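You operate a simulated robot arm through the tools that you are given. There is no shell and no other tool.

The job below is to be done with a simulated robot arm. You get a single attempt, and the scene is never put back.

TASK
The green lever rests off its white marks: centre it with its adjuster knob, then try it.
Fine: slacken its lock nut first and tighten it again before the try; leave the other rods alone.

Only the result counts: the job must be done as asked and must still hold three seconds after the hand-in. Knocking over, shifting, dropping, spilling or breaking anything else fails it.

THE ROBOT
A 7-joint arm with a two-finger parallel gripper, fixed in place. Base frame: the origin is at the foot of the arm, x ahead of it, y to its left, z up. Units: m, rad, N and s.
Its first joint turns from -2.304 to 2.304 rad. Payload 3.91 kg.
The tool frame sits at the grasp point between the pads (the TCP): z along the fingers, y along the line on which they close. The tips reach 0.03 m beyond it. The gripper opens to 0.11 m. The fingers are 0.02 m wide and 0.01 m thick; the gripper's body (0.048 by 0.112 m) begins 0.055 m behind the TCP.
Orientation is that of the tool frame in the base frame, as [roll, pitch, yaw] about the fixed x, y, z axes, in that order (R = Rz(yaw) Ry(pitch) Rx(roll)). With the fingers straight down and closing along the base's y, the tool's x points along the base's -x, its y along +y and its z along -z.

THE INTERFACE
- The arm moves only by the tool move_arm. Its argument "steps" is one flat list of numbers, 7 for each row, row after row: the shift along the tool's x, y, z in m, then the turn, a rotation vector about the tool's x, y, z in rad, then the gripper command, from -1 (fully open) to 1 (shut), values between in proportion. In form: [x, y, z, ax, ay, az, claw, x, y, z, ax, ay, az, claw, ...]. A call has 1 to 20 rows; each row is the pose to reach, as a shift and turn from the pose commanded when the call began, along the tool's axes at that moment. Each row takes 0.2 s and may step no farther than 0.05 m and 0.15 rad from the row before; otherwise, or with a gripper value out of range, the whole call is refused. A pose out of reach is approached as far as the arm can. The call stops where the force on the tool passes 90 N (or 10 N more than at its start, if that is more) or the arm is blocked; 0.2 s more then pass. The fingers move at their own pace (about 0.108 m/s each) and stop on an object; they squeeze with about 28 N. The grip force told is the motor's: it shows also when the fingers shut on nothing. Time passes only in rows, and 0.2 s behind the last, so rows that repeat a pose let the fingers close. The reply holds the time, the measured pose of the TCP, the force on the tool along the base axes, the opening and the grip force, in the units named above and with some noise, with the torque about the TCP (base axes, N m) and any sound that the robot's microphone picked up, and new pictures: "show" is both (left out), scene, wrist or none.
- Cameras (640 x 400 px; columns grow to the right, rows downward): "scene" is fixed at [0.0509, 0.6513, 1.6089]; the picture's right is [-0.22, -0.98, 0.00], its down [-0.52, 0.12, -0.84] and it looks along [0.82, -0.18, -0.54] (base axes); focal length 314 px, centre (320, 200). "wrist" rides on the gripper at [0.072, 0.017, -0.103] in the tool frame; the picture's right is [-0.23, 0.97, 0.00], its down [-0.76, -0.18, -0.62] and it looks along [-0.61, -0.14, 0.78] (tool axes); focal length 222 px, centre (320, 200). There is no depth. A picture from a camera that has moved, and an enlarged one, comes with that camera's place and axes in the base frame and with its lens.
- enlarge(camera, box): a new picture of the part [left, top, right, bottom] of that camera's present view, enlarged. No time passes.
- finish_job(): hands the job in; it is judged then, once.

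Nothing tells you positions but the pictures and the camera data. Unless the task says otherwise, let go and move clear before handing in.

The tools are called after "Request:" as name(argument=value, ...) on one line, values as JSON. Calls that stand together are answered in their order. move_arm: Moves the arm, as the interface text tells. Its arguments: {"type":"object","properties":{"steps":{"type":"array","items":{"type":"number"}},"show":{"type":"string","enum":["both","scene","wrist","none"]}},"required":["steps"]} The other tools are called the same way: enlarge (camera, box) takes an enlarged picture of a part of a camera's view; finish_job () hands the job in.

At the start:

```text
t: 0.0
position: [0.5586, 0.3647, 1.4404]
ee_rot: [-3.141, -0.001, 3.142]
force: [0.9, 0.4, 0.1]
moment: [0.0, 0.01, 0.0]
width: 0.1101
grasp_force: 0.0
```

scene: 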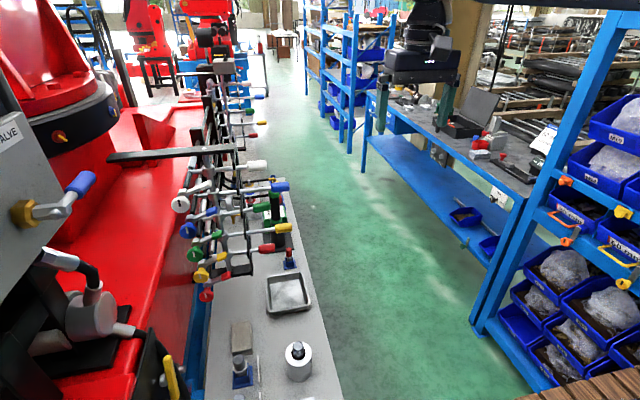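
wrist: 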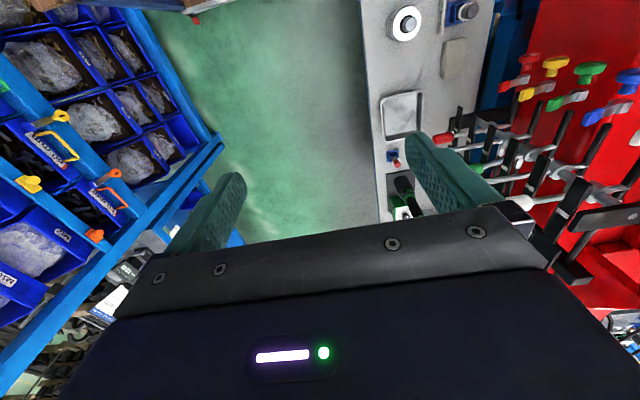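

I see a bench with a row of coloured levers, rods and knobs near the middle-left of the scene picture. I will look closer before moving.

Request:
enlarge(camera="scene", box=[160, 140, 320, 320])

Request:
enlarge(camera="scene", box=[170, 170, 250, 220])

Request:
enlarge(camera="scene", box=[170, 210, 250, 310])

Request:
enlarge(camera="scene", box=[230, 170, 310, 280])

Request:
enlarge(camera="wrist", box=[360, 0, 640, 260])

```text
2.22 times, centred on (240, 230) of scene
camera zoom: at [0.0509, 0.6513, 1.6089], right [-0.22, -0.98, 0.0], down [-0.52, 0.12, -0.84], along [0.82, -0.18, -0.54], focal length 698 px, centre (498, 133)
```

zoom: 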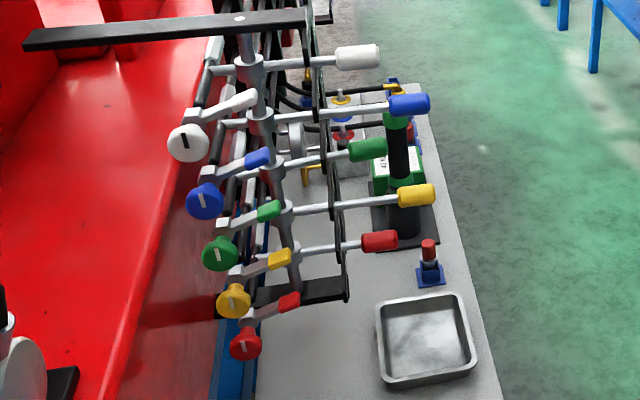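

```text
8.00 times, centred on (210, 195) of scene
camera zoom: at [0.0509, 0.6513, 1.6089], right [-0.22, -0.98, 0.0], down [-0.52, 0.12, -0.84], along [0.82, -0.18, -0.54], focal length 2512 px, centre (1200, 240)
```

zoom: 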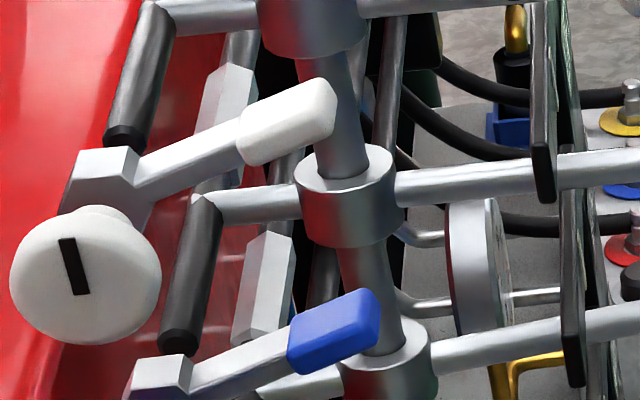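

```text
4.00 times, centred on (210, 260) of scene
camera zoom: at [0.0509, 0.6513, 1.6089], right [-0.22, -0.98, 0.0], down [-0.52, 0.12, -0.84], along [0.82, -0.18, -0.54], focal length 1256 px, centre (760, -40)
```

zoom: 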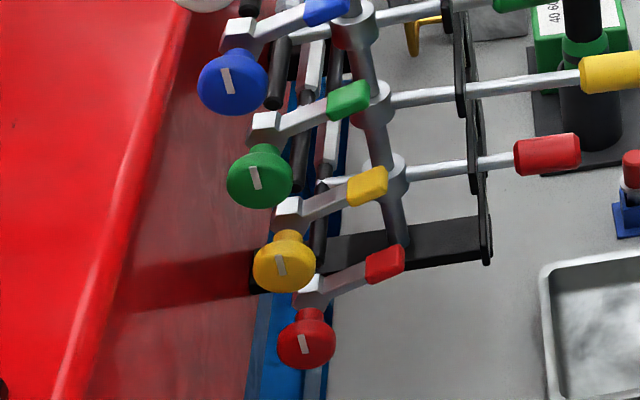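

```text
3.64 times, centred on (270, 225) of scene
camera zoom: at [0.0509, 0.6513, 1.6089], right [-0.22, -0.98, 0.0], down [-0.52, 0.12, -0.84], along [0.82, -0.18, -0.54], focal length 1142 px, centre (502, 109)
```

zoom: 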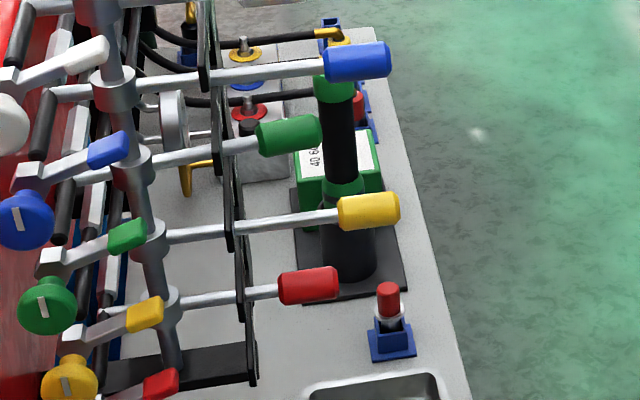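

```text
1.54 times, centred on (500, 130) of wrist
camera zoom: at [0.4857, 0.3821, 1.5446], right [0.23, 0.97, 0.0], down [0.76, -0.18, 0.62], along [0.61, -0.14, -0.78], focal length 342 px, centre (43, 308)
```

zoom: 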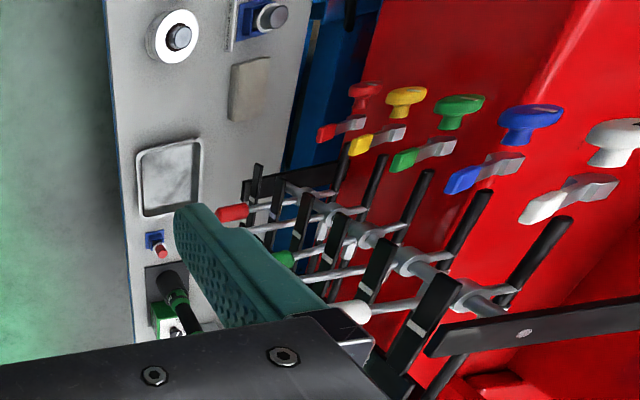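

The levers are stacked vertically on an upright shaft at about x 0.78, y 0.75. The adjuster knobs face −x in a column at about x 0.65, y 0.82, with green at z 1.108. I'll turn the tool to point along +x, well back from them, to get a better look.

Request:
move_arm(steps=[0.0092, 0.009, 0.0127, 0.0806, -0.0806, -0.0806, -1, 0.0185, 0.018, 0.0253, 0.1612, -0.1612, -0.1612, -1, 0.0277, 0.027, 0.038, 0.2418, -0.2418, -0.2418, -1, 0.037, 0.036, 0.0507, 0.3224, -0.3224, -0.3224, -1, 0.0462, 0.045, 0.0633, 0.403, -0.403, -0.403, -1, 0.0554, 0.054, 0.076, 0.4836, -0.4836, -0.4836, -1, 0.0647, 0.063, 0.0887, 0.5642, -0.5642, -0.5642, -1, 0.0739, 0.072, 0.1013, 0.6448, -0.6448, -0.6448, -1, 0.0832, 0.081, 0.114, 0.7254, -0.7254, -0.7254, -1, 0.0924, 0.09, 0.1267, 0.806, -0.806, -0.806, -1, 0.1016, 0.099, 0.1393, 0.8866, -0.8866, -0.8866, -1, 0.1109, 0.108, 0.152, 0.9672, -0.9672, -0.9672, -1, 0.1201, 0.117, 0.1647, 1.0478, -1.0478, -1.0478, -1, 0.1294, 0.126, 0.1773, 1.1284, -1.1284, -1.1284, -1, 0.1386, 0.135, 0.19, 1.209, -1.209, -1.209, -1])

```text
t: 3.2
position: [0.4219, 0.5006, 1.2514]
ee_rot: [-1.568, 0.001, -1.571]
force: [-1.5, -0.4, 0.5]
moment: [0.0, -0.02, 0.02]
width: 0.1101
grasp_force: 0.0
camera wrist: at [0.3164, 0.4278, 1.235], right [0.0, 0.23, -0.97], down [-0.62, 0.76, 0.18], along [0.78, 0.61, 0.14], focal length 222 px, centre (320, 200)
```

scene: 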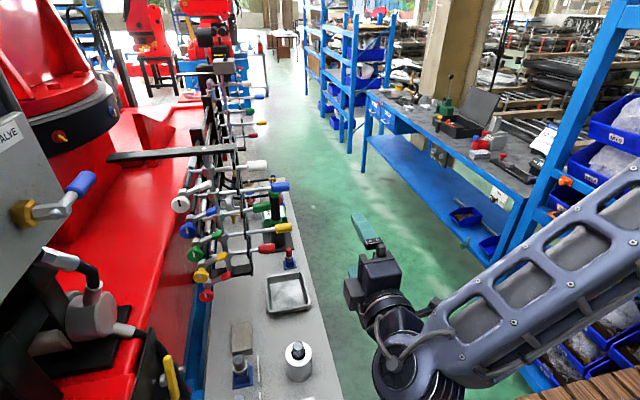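
wrist: 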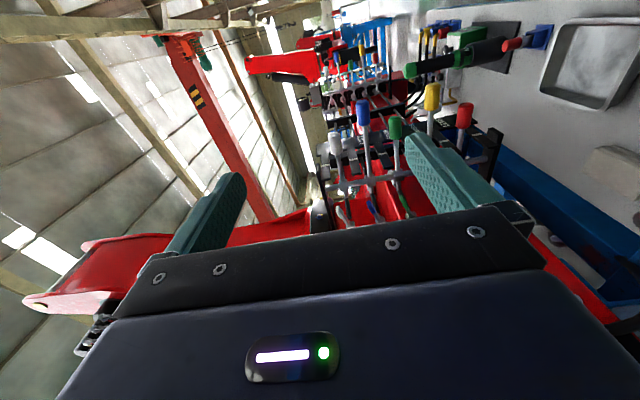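

The levers are visible past the fingers, but the gripper body hides the knobs. I'll shift left and down so they come into view, still well back from them.

Request:
move_arm(steps=[-0.032, 0.024, 0.01, 0, 0, 0, -1, -0.064, 0.048, 0.02, 0, 0, 0, -1, -0.096, 0.072, 0.03, 0, 0, 0, -1, -0.128, 0.096, 0.04, 0, 0, 0, -1, -0.16, 0.12, 0.05, 0, 0, 0, -1])

Request:
enlarge(camera="wrist", box=[200, 20, 460, 240])

Request:
enlarge(camera="scene", box=[160, 140, 320, 320])

```text
t: 4.4
position: [0.4702, 0.6612, 1.1325]
ee_rot: [-1.572, 0.0, -1.572]
force: [-0.2, 0.2, 1.3]
moment: [0.01, 0.06, 0.02]
width: 0.1102
grasp_force: 0.1
camera wrist: at [0.3663, 0.5887, 1.1156], right [0.0, 0.23, -0.97], down [-0.62, 0.76, 0.18], along [0.78, 0.61, 0.14], focal length 222 px, centre (320, 200)
```

scene: 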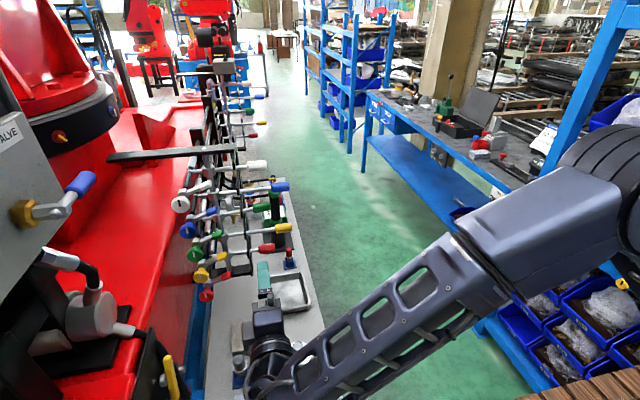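
wrist: 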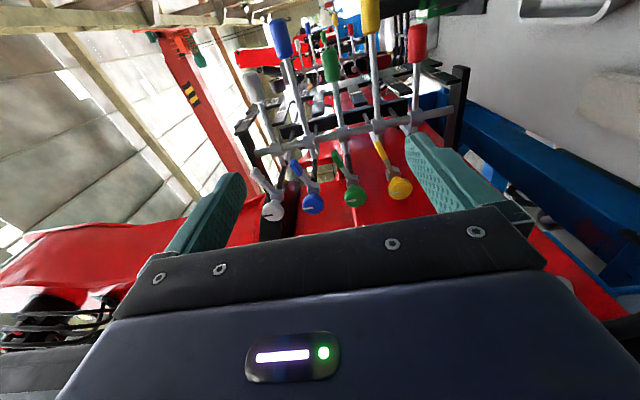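

```text
1.82 times, centred on (330, 130) of wrist
camera zoom: at [0.3663, 0.5887, 1.1156], right [0.0, 0.23, -0.97], down [-0.62, 0.76, 0.18], along [0.78, 0.61, 0.14], focal length 404 px, centre (302, 327)
```

zoom: 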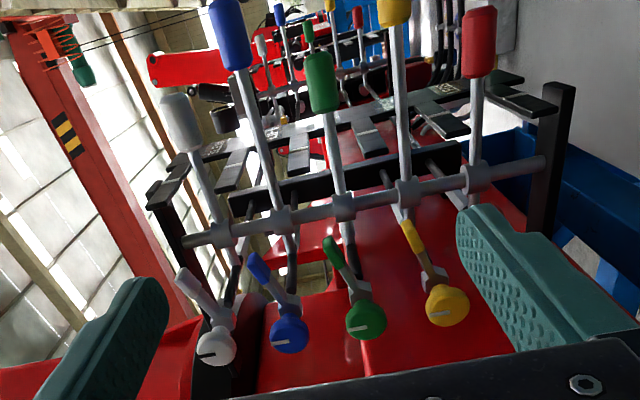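

```text
2.22 times, centred on (240, 230) of scene
camera zoom: at [0.0509, 0.6513, 1.6089], right [-0.22, -0.98, 0.0], down [-0.52, 0.12, -0.84], along [0.82, -0.18, -0.54], focal length 698 px, centre (498, 133)
```

zoom: 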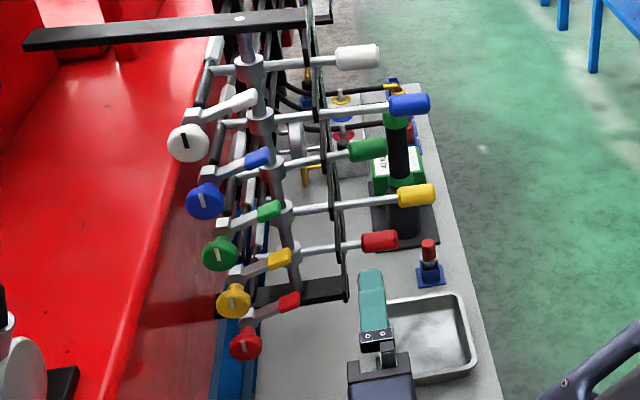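

I can now see the stacked levers, the knobs with pointer lines, and the lock levers. Next I'll zoom in on the gauge plates and white marks.

Request:
enlarge(camera="wrist", box=[260, 20, 380, 110])

Request:
enlarge(camera="wrist", box=[300, 90, 400, 210])

Request:
enlarge(camera="scene", box=[180, 190, 280, 270])

Request:
enlarge(camera="wrist", box=[360, 20, 460, 110])

```text
4.44 times, centred on (320, 65) of wrist
camera zoom: at [0.3663, 0.5887, 1.1156], right [0.0, 0.23, -0.97], down [-0.62, 0.76, 0.18], along [0.78, 0.61, 0.14], focal length 987 px, centre (320, 800)
```

zoom: 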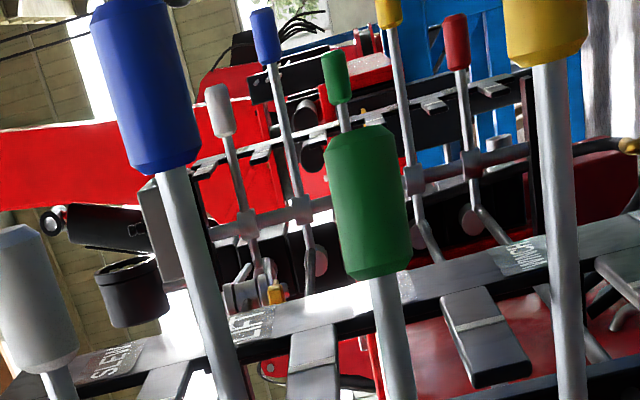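

```text
3.33 times, centred on (350, 150) of wrist
camera zoom: at [0.3663, 0.5887, 1.1156], right [0.0, 0.23, -0.97], down [-0.62, 0.76, 0.18], along [0.78, 0.61, 0.14], focal length 740 px, centre (220, 367)
```

zoom: 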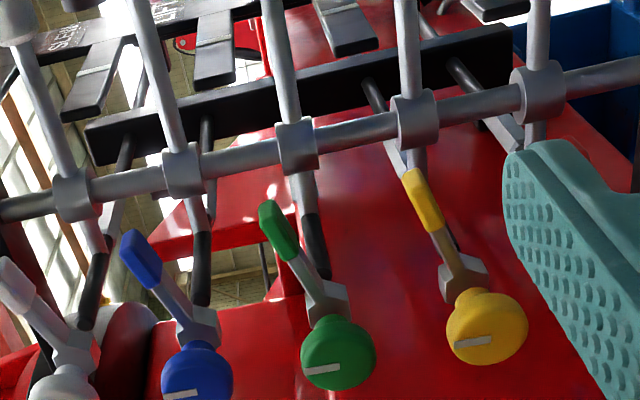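

```text
5.00 times, centred on (230, 230) of scene
camera zoom: at [0.0509, 0.6513, 1.6089], right [-0.22, -0.98, 0.0], down [-0.52, 0.12, -0.84], along [0.82, -0.18, -0.54], focal length 1570 px, centre (770, 50)
```

zoom: 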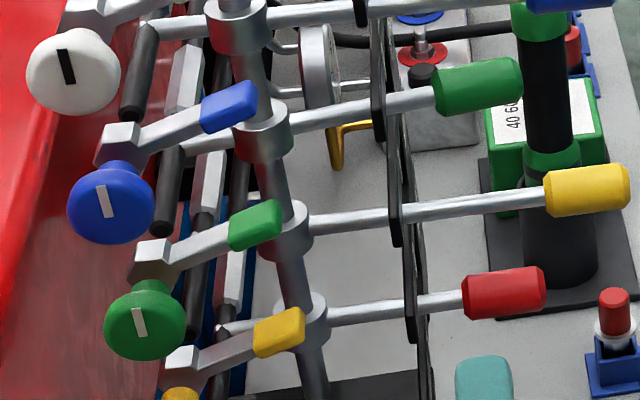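

```text
4.44 times, centred on (410, 65) of wrist
camera zoom: at [0.3663, 0.5887, 1.1156], right [0.0, 0.23, -0.97], down [-0.62, 0.76, 0.18], along [0.78, 0.61, 0.14], focal length 987 px, centre (-80, 800)
```

zoom: 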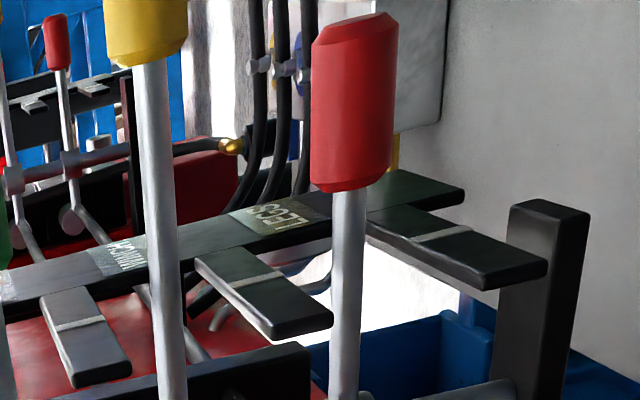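

The green knob is centred near (0.655, 0.820, 1.108). Its lock lever runs from the nut at (0.70, 0.821, 1.108) towards −y, tilted up about 17°, with its tip near (0.697, 0.769, 1.125). I'll move to a pre-grasp in front of the lock lever tip.

Request:
move_arm(steps=[-0.027, 0.002, 0.03, 0, 0, -0.075, 0.2, -0.054, 0.004, 0.06, 0, 0, -0.15, 0.2, -0.082, 0.006, 0.09, 0, 0, -0.225, 0.2, -0.109, 0.0085, 0.12, 0, 0, -0.3, 0.2, -0.109, 0.0085, 0.13, 0, 0, -0.3, 0.2])

Request:
enlarge(camera="wrist", box=[220, 80, 420, 220])

Request:
enlarge(camera="scene", box=[170, 190, 270, 280])

```text
t: 5.6
position: [0.601, 0.7708, 1.1221]
ee_rot: [-1.571, -0.3, -1.569]
force: [0.2, 1.0, 0.2]
moment: [-0.02, 0.0, -0.01]
width: 0.044
grasp_force: 0.0
camera wrist: at [0.4967, 0.6957, 1.1281], right [0.0, -0.07, -1.0], down [-0.62, 0.78, -0.06], along [0.78, 0.62, -0.04], focal length 222 px, centre (320, 200)
```

scene: 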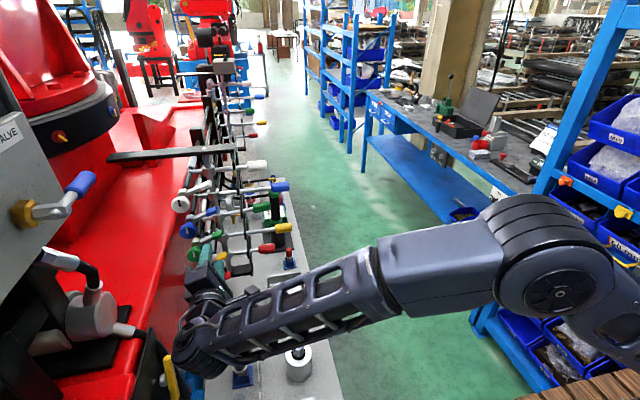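
wrist: 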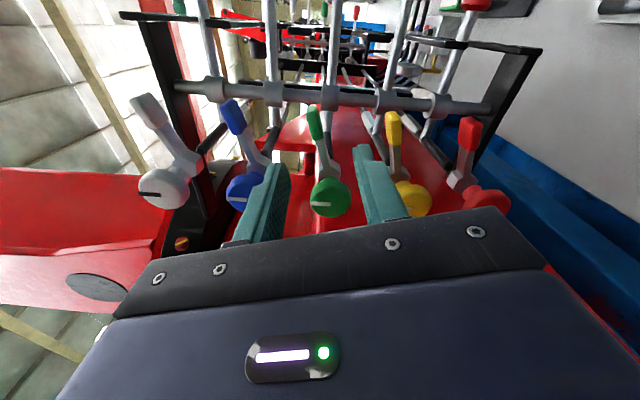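

```text
2.86 times, centred on (320, 150) of wrist
camera zoom: at [0.4967, 0.6957, 1.1281], right [0.0, -0.07, -1.0], down [-0.62, 0.78, -0.06], along [0.78, 0.62, -0.04], focal length 635 px, centre (320, 343)
```

zoom: 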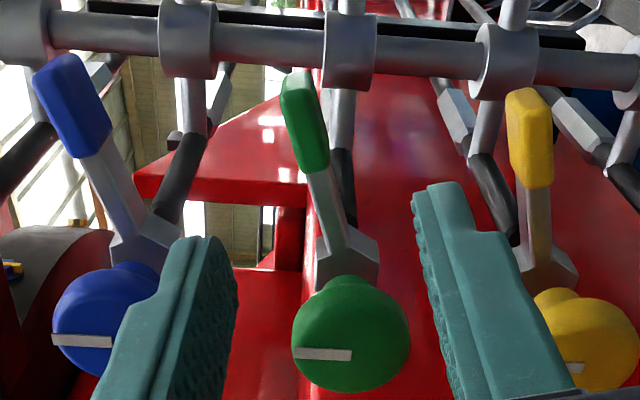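

```text
4.44 times, centred on (220, 235) of scene
camera zoom: at [0.0509, 0.6513, 1.6089], right [-0.22, -0.98, 0.0], down [-0.52, 0.12, -0.84], along [0.82, -0.18, -0.54], focal length 1396 px, centre (764, 44)
```

zoom: 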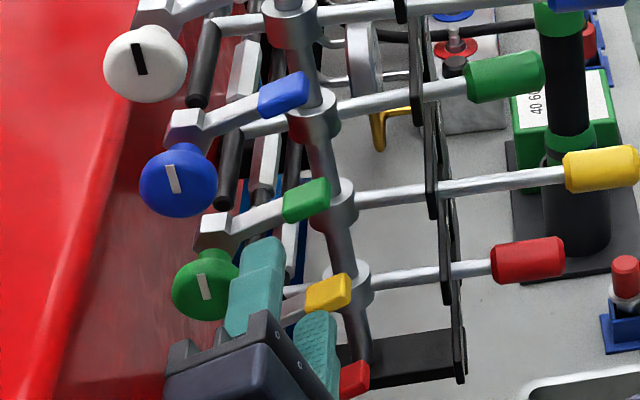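

The lock lever tip lies between the fingers ahead, at about (0.70, 0.767, 1.129), pivoting about y 0.818, z 1.110. I'll advance to straddle it and then close gently.

Request:
move_arm(steps=[0.0015, -0.0016, 0.03, 0, 0, -0.025, 0.2, 0.003, -0.0032, 0.06, 0, 0, -0.05, 0.2, 0.0046, -0.0048, 0.084, 0, 0, -0.05, 0.2])

Request:
enlarge(camera="wrist", box=[220, 80, 420, 220])

```text
t: 6.4
position: [0.6852, 0.766, 1.128]
ee_rot: [-1.571, -0.349, -1.572]
force: [-0.5, 1.2, 0.6]
moment: [0.01, 0.03, 0.01]
width: 0.0443
grasp_force: 0.1
camera wrist: at [0.5809, 0.6918, 1.1379], right [0.0, -0.12, -0.99], down [-0.62, 0.78, -0.09], along [0.78, 0.62, -0.08], focal length 222 px, centre (320, 200)
```

scene: 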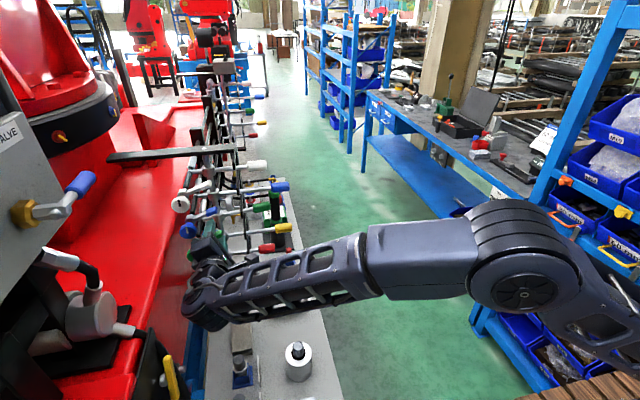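
wrist: 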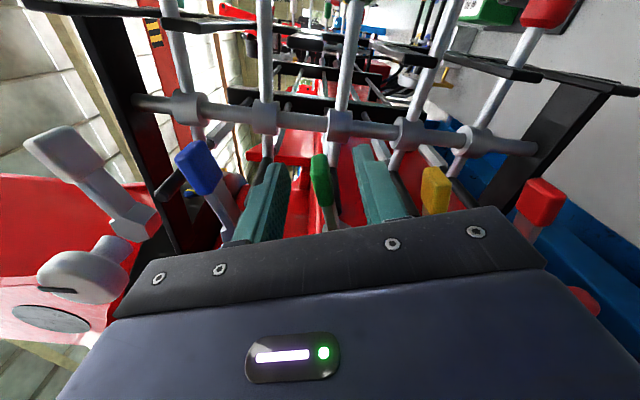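

```text
2.86 times, centred on (320, 150) of wrist
camera zoom: at [0.5809, 0.6918, 1.1379], right [0.0, -0.12, -0.99], down [-0.62, 0.78, -0.09], along [0.78, 0.62, -0.08], focal length 635 px, centre (320, 343)
```

zoom: 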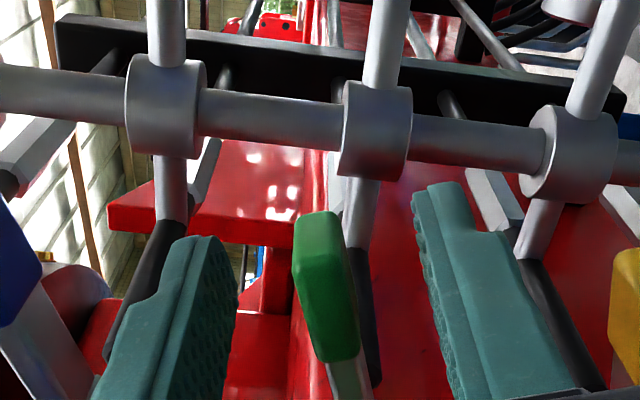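

The green lock tip is between the fingers and nearly centred. I'll close on it.

Request:
move_arm(steps=[0, 0, 0, 0, 0, 0, 0.5, 0, 0, 0, 0, 0, 0, 0.8, 0, 0, 0, 0, 0, 0, 1, 0, 0, 0, 0, 0, 0, 1], show="wrist")

Request:
enlarge(camera="wrist", box=[220, 80, 420, 220])

```text
t: 7.4
position: [0.6854, 0.7663, 1.1269]
ee_rot: [-1.572, -0.351, -1.57]
force: [-1.1, -6.2, -8.1]
moment: [0.52, 0.08, -0.19]
width: 0.0098
grasp_force: 45.3
camera wrist: at [0.5812, 0.6914, 1.137], right [0.0, -0.12, -0.99], down [-0.62, 0.78, -0.09], along [0.78, 0.62, -0.08], focal length 222 px, centre (320, 200)
```

wrist: 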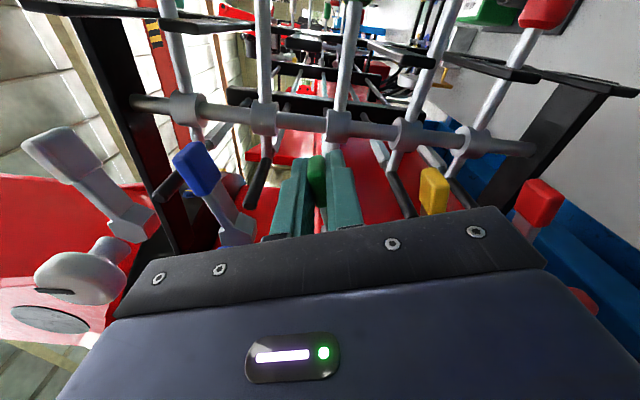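

```text
2.86 times, centred on (320, 150) of wrist
camera zoom: at [0.5812, 0.6914, 1.137], right [0.0, -0.12, -0.99], down [-0.62, 0.78, -0.09], along [0.78, 0.62, -0.08], focal length 635 px, centre (320, 343)
```

zoom: 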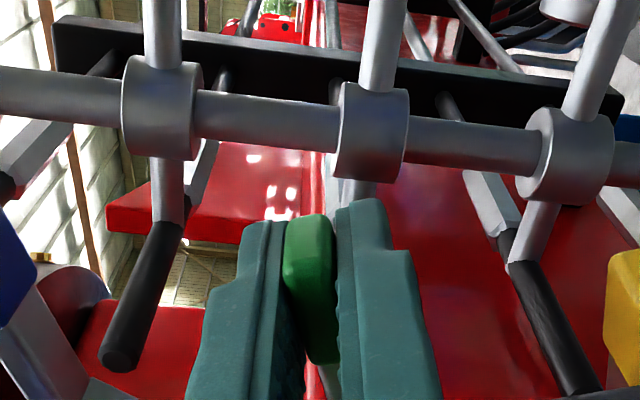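

I'm gripping the lock tip at 9.8 mm width. I'll try turning it counter-clockwise as seen from the knob side (tip up) in small steps, watching the force.

Request:
move_arm(steps=[-0.0001, -0.0027, 0, 0, 0, -0.05, 1, -0.0001, -0.0054, 0, 0, 0, -0.1, 1, -0.0004, -0.0081, 0, 0, 0, -0.15, 1], show="wrist")

```text
t: 8.2
position: [0.6853, 0.7672, 1.1294]
ee_rot: [-1.579, -0.508, -1.57]
force: [-19.8, -56.7, -59.4]
moment: [0.79, 0.01, -0.78]
width: 0.0123
grasp_force: 45.0
camera wrist: at [0.5814, 0.6959, 1.1506], right [-0.01, -0.27, -0.96], down [-0.62, 0.75, -0.21], along [0.78, 0.6, -0.18], focal length 222 px, centre (320, 200)
```

wrist: 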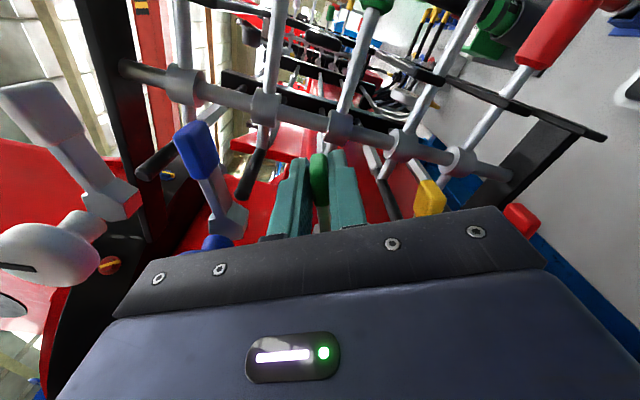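

The tip resisted moving up, with about 60 N and almost no motion. I'll return and test the other direction gently to compare.

Request:
move_arm(steps=[0.0005, 0.0027, 0, 0, 0, 0.05, 1, 0.0005, 0.0054, 0, 0, 0, 0.1, 1, 0.0003, 0.0081, 0, 0, 0, 0.15, 1, 0.0003, 0.0081, 0, 0, 0, 0.15, 1], show="wrist")

Request:
enlarge(camera="wrist", box=[220, 80, 420, 220])

```text
t: 9.2
position: [0.6855, 0.7662, 1.1284]
ee_rot: [-1.574, -0.349, -1.57]
force: [6.0, -11.9, -39.0]
moment: [-0.11, 0.62, 1.27]
width: 0.0096
grasp_force: 44.7
camera wrist: at [0.5816, 0.692, 1.1374], right [0.0, -0.12, -0.99], down [-0.62, 0.78, -0.09], along [0.78, 0.62, -0.08], focal length 222 px, centre (320, 200)
```

wrist: 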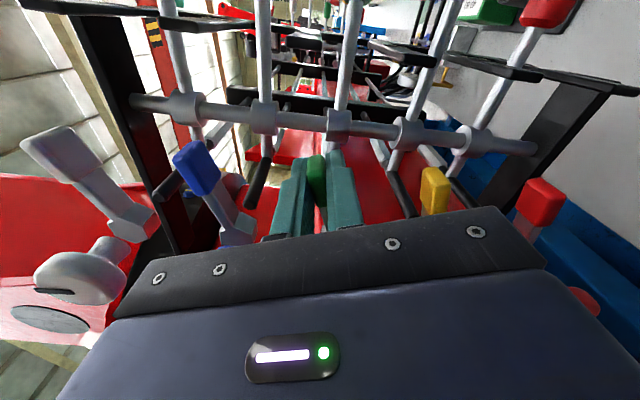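

```text
2.86 times, centred on (320, 150) of wrist
camera zoom: at [0.5816, 0.692, 1.1374], right [0.0, -0.12, -0.99], down [-0.62, 0.78, -0.09], along [0.78, 0.62, -0.08], focal length 635 px, centre (320, 343)
```

zoom: 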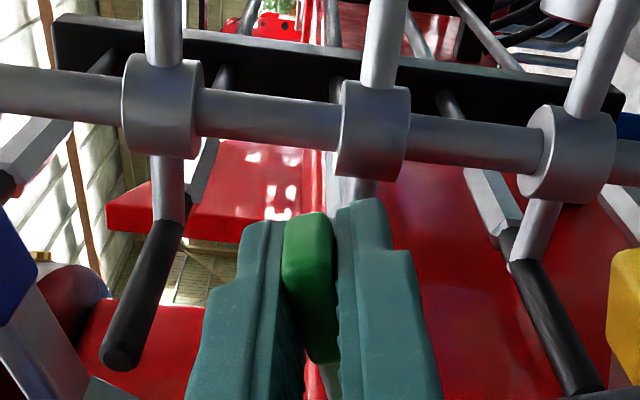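

The tool is still being pushed slightly downward. I'll now command clearly tip-down along the arc and watch the force.

Request:
move_arm(steps=[0, 0.002, 0, 0, 0, 0, 1, 0, 0.004, 0, 0, 0, 0, 1, 0, 0.006, 0, 0, 0, 0.03, 1, 0, 0.008, 0, 0, 0, 0.06, 1], show="none")

```text
t: 10.2
position: [0.6842, 0.7629, 1.124]
ee_rot: [-1.567, -0.286, -1.571]
force: [23.3, 32.1, 11.2]
moment: [0.92, 0.05, 0.16]
width: 0.0099
grasp_force: 44.7
```

The tip moved down with the tool this time, so it turns that way. I'll continue the arc another 0.2 rad with a small inward correction.

Request:
move_arm(steps=[-0.0012, 0.0027, 0, 0, 0, 0.05, 1, -0.0023, 0.0055, 0, 0, 0, 0.1, 1, -0.0027, 0.0082, 0, 0, 0, 0.15, 1, -0.0031, 0.0109, 0, 0, 0, 0.2, 1], show="wrist")

Request:
enlarge(camera="wrist", box=[220, 80, 420, 220])

```text
t: 11.2
position: [0.6844, 0.7624, 1.112]
ee_rot: [-1.572, -0.089, -1.573]
force: [1.2, -3.4, 21.1]
moment: [1.13, -0.12, -0.81]
width: 0.0107
grasp_force: 45.3
camera wrist: at [0.5803, 0.6879, 1.101], right [0.0, 0.14, -0.99], down [-0.62, 0.78, 0.11], along [0.78, 0.62, 0.09], focal length 222 px, centre (320, 200)
```

wrist: 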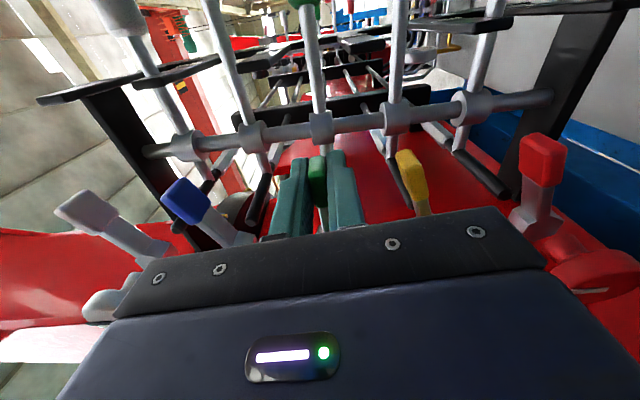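

```text
2.86 times, centred on (320, 150) of wrist
camera zoom: at [0.5803, 0.6879, 1.101], right [0.0, 0.14, -0.99], down [-0.62, 0.78, 0.11], along [0.78, 0.62, 0.09], focal length 635 px, centre (320, 343)
```

zoom: 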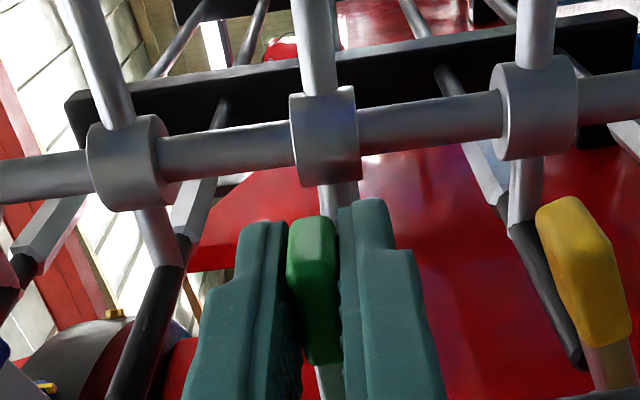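

The lock lever follows the tool downward with modest force, so tip-down is the slackening direction. I'll continue another 0.35 rad while keeping clear of yellow.

Request:
move_arm(steps=[-0.0001, 0.0028, 0, 0, 0, 0.05, 1, -0.0003, 0.00555, 0, 0, 0, 0.1, 1, -0.0006, 0.0083, 0, 0, 0, 0.15, 1, -0.0011, 0.01105, 0, 0, 0, 0.2, 1, -0.0017, 0.0138, 0, 0, 0, 0.25, 1, -0.0025, 0.01643, 0, 0, 0, 0.3, 1], show="wrist")

Request:
enlarge(camera="wrist", box=[220, 80, 420, 220])

```text
t: 12.6
position: [0.6839, 0.7643, 1.0952]
ee_rot: [-1.57, 0.211, -1.571]
force: [20.3, 16.6, 25.1]
moment: [0.98, -0.1, 0.21]
width: 0.0115
grasp_force: 44.9
camera wrist: at [0.5805, 0.6963, 1.0625], right [0.0, 0.43, -0.9], down [-0.62, 0.71, 0.33], along [0.78, 0.56, 0.27], focal length 222 px, centre (320, 200)
```

wrist: 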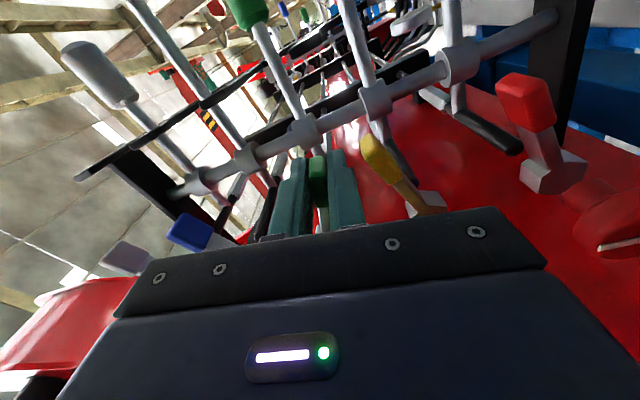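

```text
2.86 times, centred on (320, 150) of wrist
camera zoom: at [0.5805, 0.6963, 1.0625], right [0.0, 0.43, -0.9], down [-0.62, 0.71, 0.33], along [0.78, 0.56, 0.27], focal length 635 px, centre (320, 343)
```

zoom: 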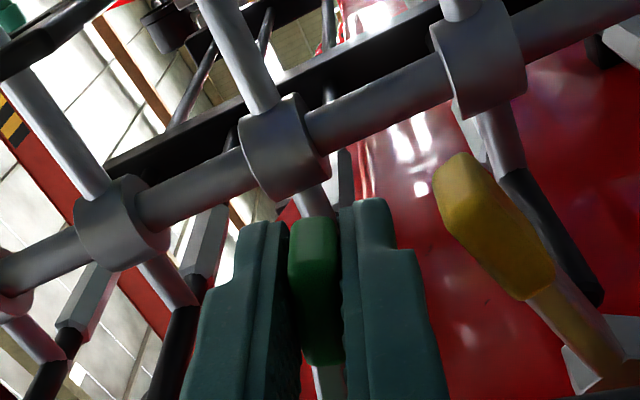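

The lever has turned about 32° so far and there is still clearance to the yellow tip. I'll turn a little more and watch for a stop.

Request:
move_arm(steps=[-0.0001, 0.0028, 0, 0, 0, 0.05, 1, -0.0003, 0.00555, 0, 0, 0, 0.1, 1, -0.0006, 0.0083, 0, 0, 0, 0.15, 1], show="wrist")

Request:
enlarge(camera="wrist", box=[220, 80, 420, 220])

Request:
enlarge(camera="scene", box=[170, 190, 270, 280])

```text
t: 13.4
position: [0.6845, 0.7644, 1.0907]
ee_rot: [-1.566, 0.364, -1.57]
force: [9.9, 3.7, 59.9]
moment: [-0.24, -0.07, -0.2]
width: 0.0096
grasp_force: 45.0
camera wrist: at [0.5803, 0.7028, 1.0489], right [0.01, 0.56, -0.83], down [-0.62, 0.65, 0.43], along [0.78, 0.52, 0.35], focal length 222 px, centre (320, 200)
```

wrist: 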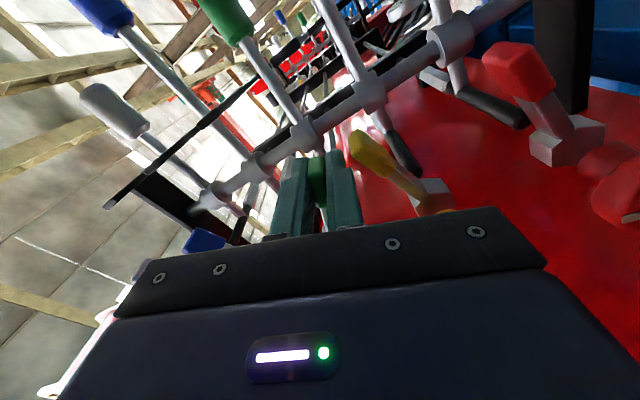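

```text
2.86 times, centred on (320, 150) of wrist
camera zoom: at [0.5803, 0.7028, 1.0489], right [0.01, 0.56, -0.83], down [-0.62, 0.65, 0.43], along [0.78, 0.52, 0.35], focal length 635 px, centre (320, 343)
```

zoom: 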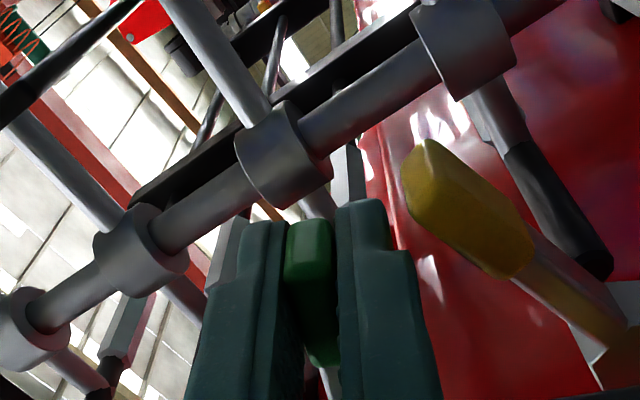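

```text
4.44 times, centred on (220, 235) of scene
camera zoom: at [0.0509, 0.6513, 1.6089], right [-0.22, -0.98, 0.0], down [-0.52, 0.12, -0.84], along [0.82, -0.18, -0.54], focal length 1396 px, centre (764, 44)
```

zoom: 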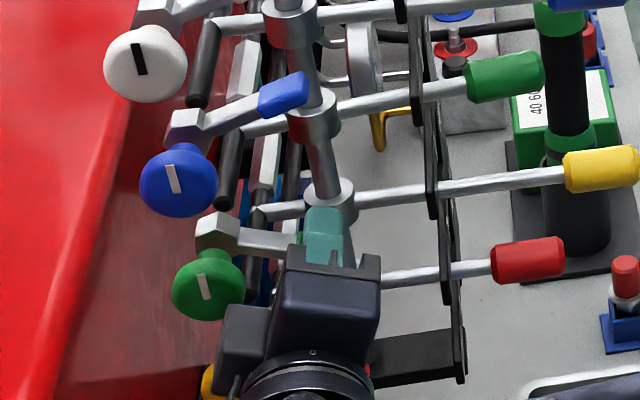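

A firm stop came at about −20°, roughly mirroring the tight position at +20°, so the lock lever now looks fully slackened. I'll relax, open slightly, and back straight out.

Request:
move_arm(steps=[0, -0.003, 0, 0, 0, 0, 1, 0, -0.003, 0, 0, 0, 0, 0.65, 0, -0.003, 0, 0, 0, 0, 0.65, 0, -0.003, -0.03, 0, 0, 0, 0.65, 0, -0.003, -0.07, 0, 0, 0, 0.65, 0, -0.003, -0.11, 0, 0, 0, 0.3])

Request:
enlarge(camera="wrist", box=[220, 60, 420, 220])

Request:
enlarge(camera="scene", box=[170, 190, 270, 280])

```text
t: 14.8
position: [0.5757, 0.7652, 1.087]
ee_rot: [-1.572, 0.36, -1.573]
force: [0.4, -0.2, 0.1]
moment: [0.02, 0.02, 0.01]
width: 0.0387
grasp_force: 0.1
camera wrist: at [0.4701, 0.703, 1.0462], right [0.0, 0.56, -0.83], down [-0.62, 0.65, 0.43], along [0.78, 0.52, 0.35], focal length 222 px, centre (320, 200)
```

scene: 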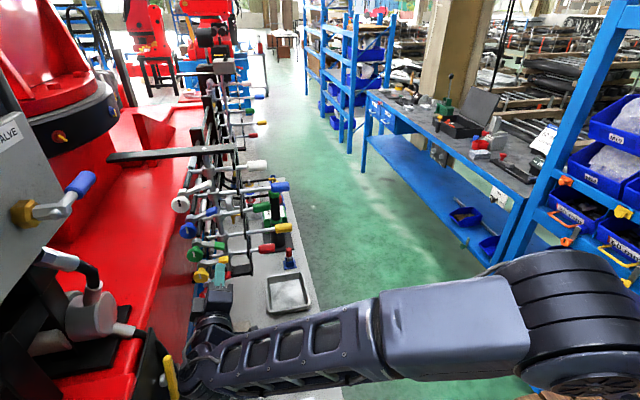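
wrist: 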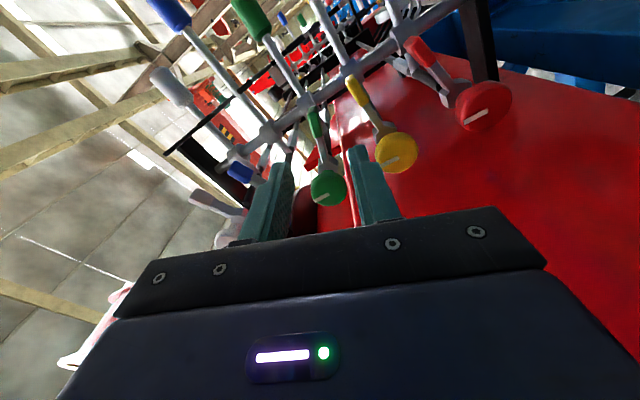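

```text
2.50 times, centred on (320, 140) of wrist
camera zoom: at [0.4701, 0.703, 1.0462], right [0.0, 0.56, -0.83], down [-0.62, 0.65, 0.43], along [0.78, 0.52, 0.35], focal length 555 px, centre (320, 350)
```

zoom: 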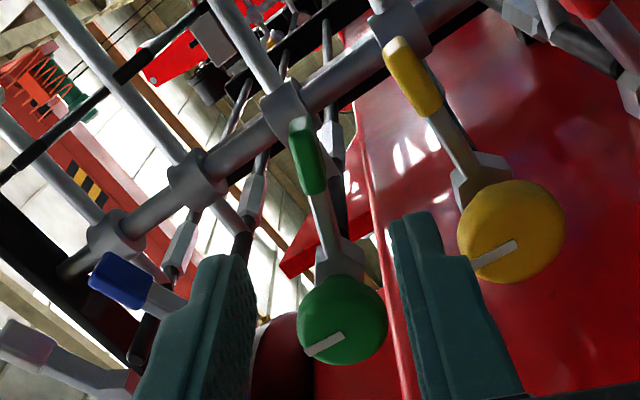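

```text
4.44 times, centred on (220, 235) of scene
camera zoom: at [0.0509, 0.6513, 1.6089], right [-0.22, -0.98, 0.0], down [-0.52, 0.12, -0.84], along [0.82, -0.18, -0.54], focal length 1396 px, centre (764, 44)
```

zoom: 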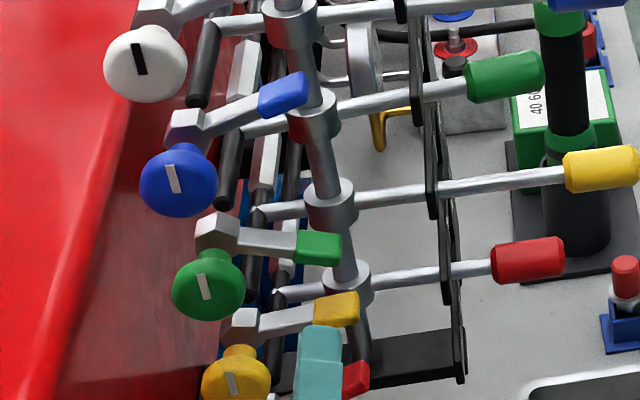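

The green lock lever is now rotated down about 40° (slack). Next I'll line up with the green knob, fingers opened to about 60 mm, still short of its face.

Request:
move_arm(steps=[-0.0193, -0.0013, 0.008, 0, 0, -0.12, -0.1, -0.0386, -0.0026, 0.016, 0, 0, -0.24, -0.1, -0.0579, -0.0039, 0.025, 0, 0, -0.36, -0.1], show="wrist")

Request:
enlarge(camera="scene", box=[170, 190, 270, 280])

```text
t: 15.6
position: [0.5988, 0.8179, 1.1113]
ee_rot: [-1.571, -0.001, -1.57]
force: [0.4, -0.6, -0.1]
moment: [0.02, 0.0, -0.02]
width: 0.0605
grasp_force: 0.0
camera wrist: at [0.4948, 0.745, 1.0955], right [0.0, 0.23, -0.97], down [-0.62, 0.76, 0.18], along [0.78, 0.61, 0.14], focal length 222 px, centre (320, 200)
```

wrist: 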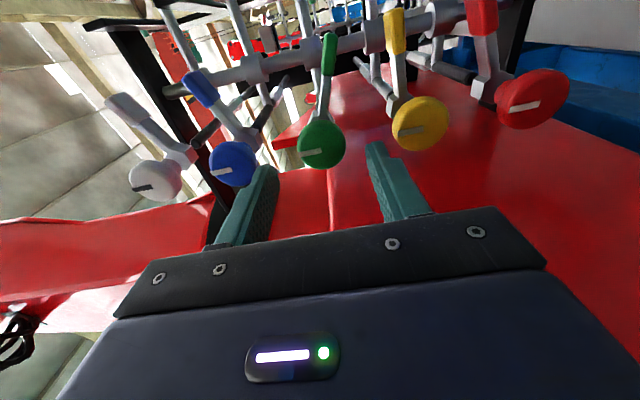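

```text
4.44 times, centred on (220, 235) of scene
camera zoom: at [0.0509, 0.6513, 1.6089], right [-0.22, -0.98, 0.0], down [-0.52, 0.12, -0.84], along [0.82, -0.18, -0.54], focal length 1396 px, centre (764, 44)
```

zoom: 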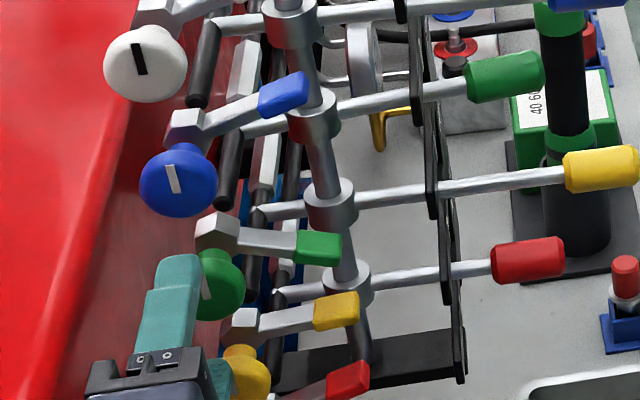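

The knob sits at about y 0.816, z 1.110, centred ahead of the open fingers. I'll advance around its head and close.

Request:
move_arm(steps=[0.002, 0.0013, 0.02, 0, 0, 0, -0.1, 0.002, 0.0013, 0.04, 0, 0, 0, -0.1, 0.002, 0.0013, 0.053, 0, 0, 0, -0.1, 0.002, 0.0013, 0.053, 0, 0, 0, 0.2, 0.002, 0.0013, 0.053, 0, 0, 0, 0.5, 0.002, 0.0013, 0.053, 0, 0, 0, 1])

Request:
enlarge(camera="wrist", box=[220, 60, 420, 220])

Request:
enlarge(camera="scene", box=[170, 190, 270, 280])

```text
t: 17.0
position: [0.652, 0.8151, 1.1102]
ee_rot: [-1.571, 0.001, -1.572]
force: [0.1, -1.7, -7.6]
moment: [0.02, 0.07, 0.12]
width: 0.0354
grasp_force: 45.1
camera wrist: at [0.5483, 0.7432, 1.0936], right [0.0, 0.23, -0.97], down [-0.62, 0.76, 0.18], along [0.78, 0.61, 0.14], focal length 222 px, centre (320, 200)
```

scene: 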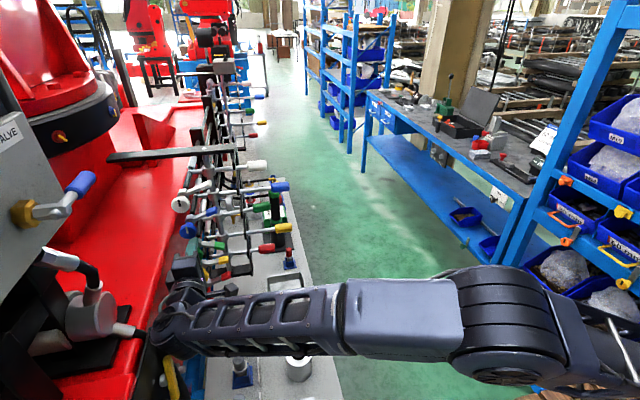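
wrist: 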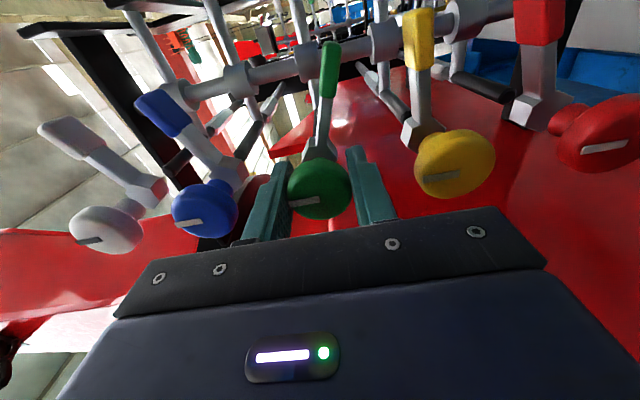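

```text
2.50 times, centred on (320, 140) of wrist
camera zoom: at [0.5483, 0.7432, 1.0936], right [0.0, 0.23, -0.97], down [-0.62, 0.76, 0.18], along [0.78, 0.61, 0.14], focal length 555 px, centre (320, 350)
```

zoom: 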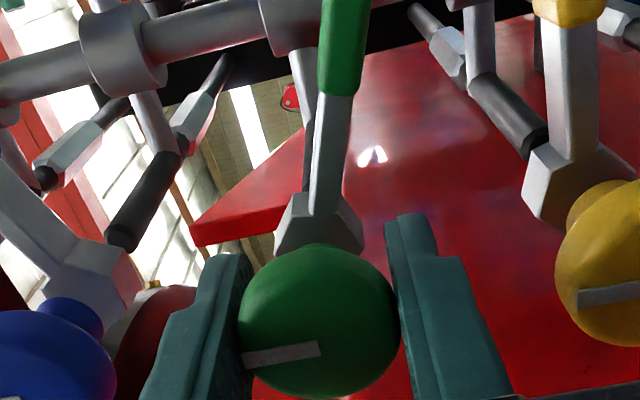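

```text
4.44 times, centred on (220, 235) of scene
camera zoom: at [0.0509, 0.6513, 1.6089], right [-0.22, -0.98, 0.0], down [-0.52, 0.12, -0.84], along [0.82, -0.18, -0.54], focal length 1396 px, centre (764, 44)
```

zoom: 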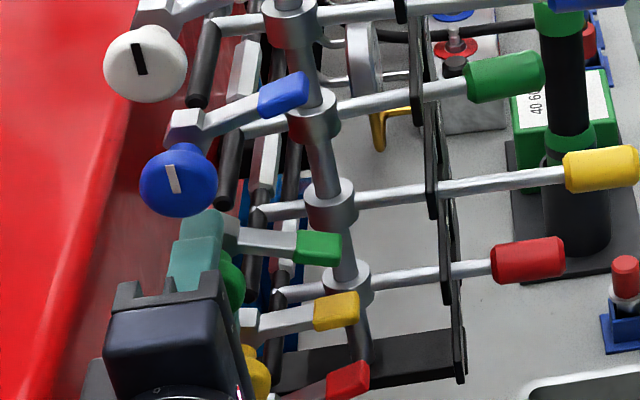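

The knob is gripped at 35 mm. I'll turn it clockwise by 0.6 rad as a test and watch how the green lever moves in the scene view.

Request:
move_arm(steps=[0, 0, 0, 0, 0, 0.1, 1, 0, 0, 0, 0, 0, 0.2, 1, 0, 0, 0, 0, 0, 0.3, 1, 0, 0, 0, 0, 0, 0.4, 1, 0, 0, 0, 0, 0, 0.5, 1, 0, 0, 0, 0, 0, 0.6, 1])

Request:
enlarge(camera="wrist", box=[220, 60, 420, 220])

Request:
enlarge(camera="scene", box=[170, 190, 270, 280])

```text
t: 18.4
position: [0.6522, 0.8161, 1.1098]
ee_rot: [-1.571, 0.602, -1.572]
force: [-4.3, -4.3, -11.7]
moment: [0.01, 0.17, -0.21]
width: 0.0355
grasp_force: 45.4
camera wrist: at [0.5483, 0.7654, 1.056], right [0.0, 0.74, -0.67], down [-0.62, 0.53, 0.58], along [0.78, 0.42, 0.46], focal length 222 px, centre (320, 200)
```

scene: 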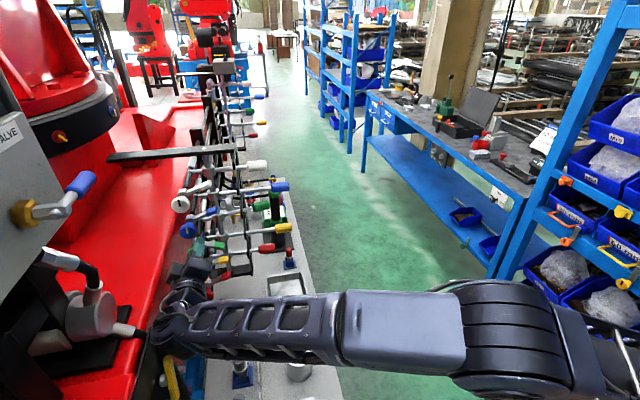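
wrist: 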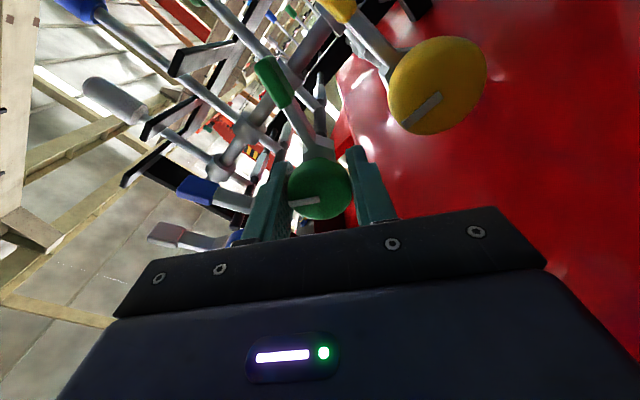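

```text
2.50 times, centred on (320, 140) of wrist
camera zoom: at [0.5483, 0.7654, 1.056], right [0.0, 0.74, -0.67], down [-0.62, 0.53, 0.58], along [0.78, 0.42, 0.46], focal length 555 px, centre (320, 350)
```

zoom: 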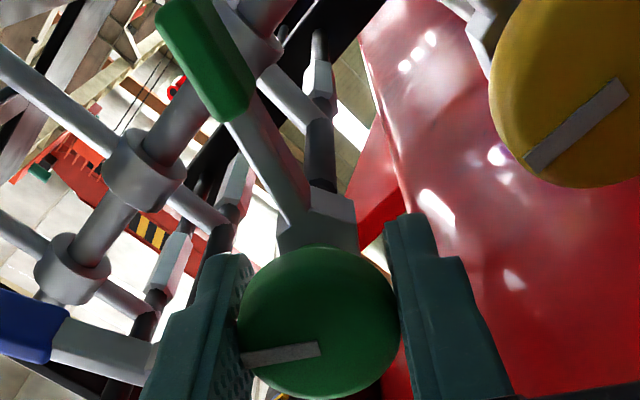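

```text
4.44 times, centred on (220, 235) of scene
camera zoom: at [0.0509, 0.6513, 1.6089], right [-0.22, -0.98, 0.0], down [-0.52, 0.12, -0.84], along [0.82, -0.18, -0.54], focal length 1396 px, centre (764, 44)
```

zoom: 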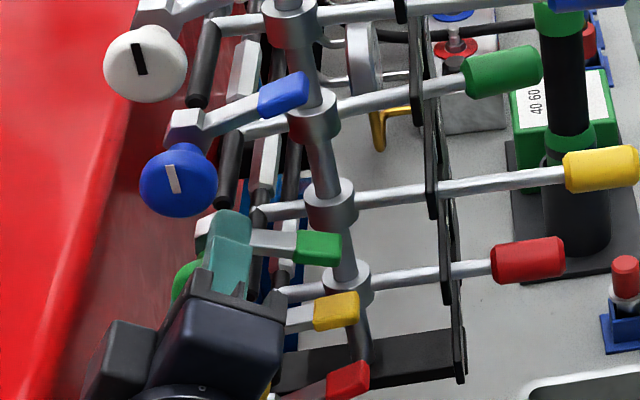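

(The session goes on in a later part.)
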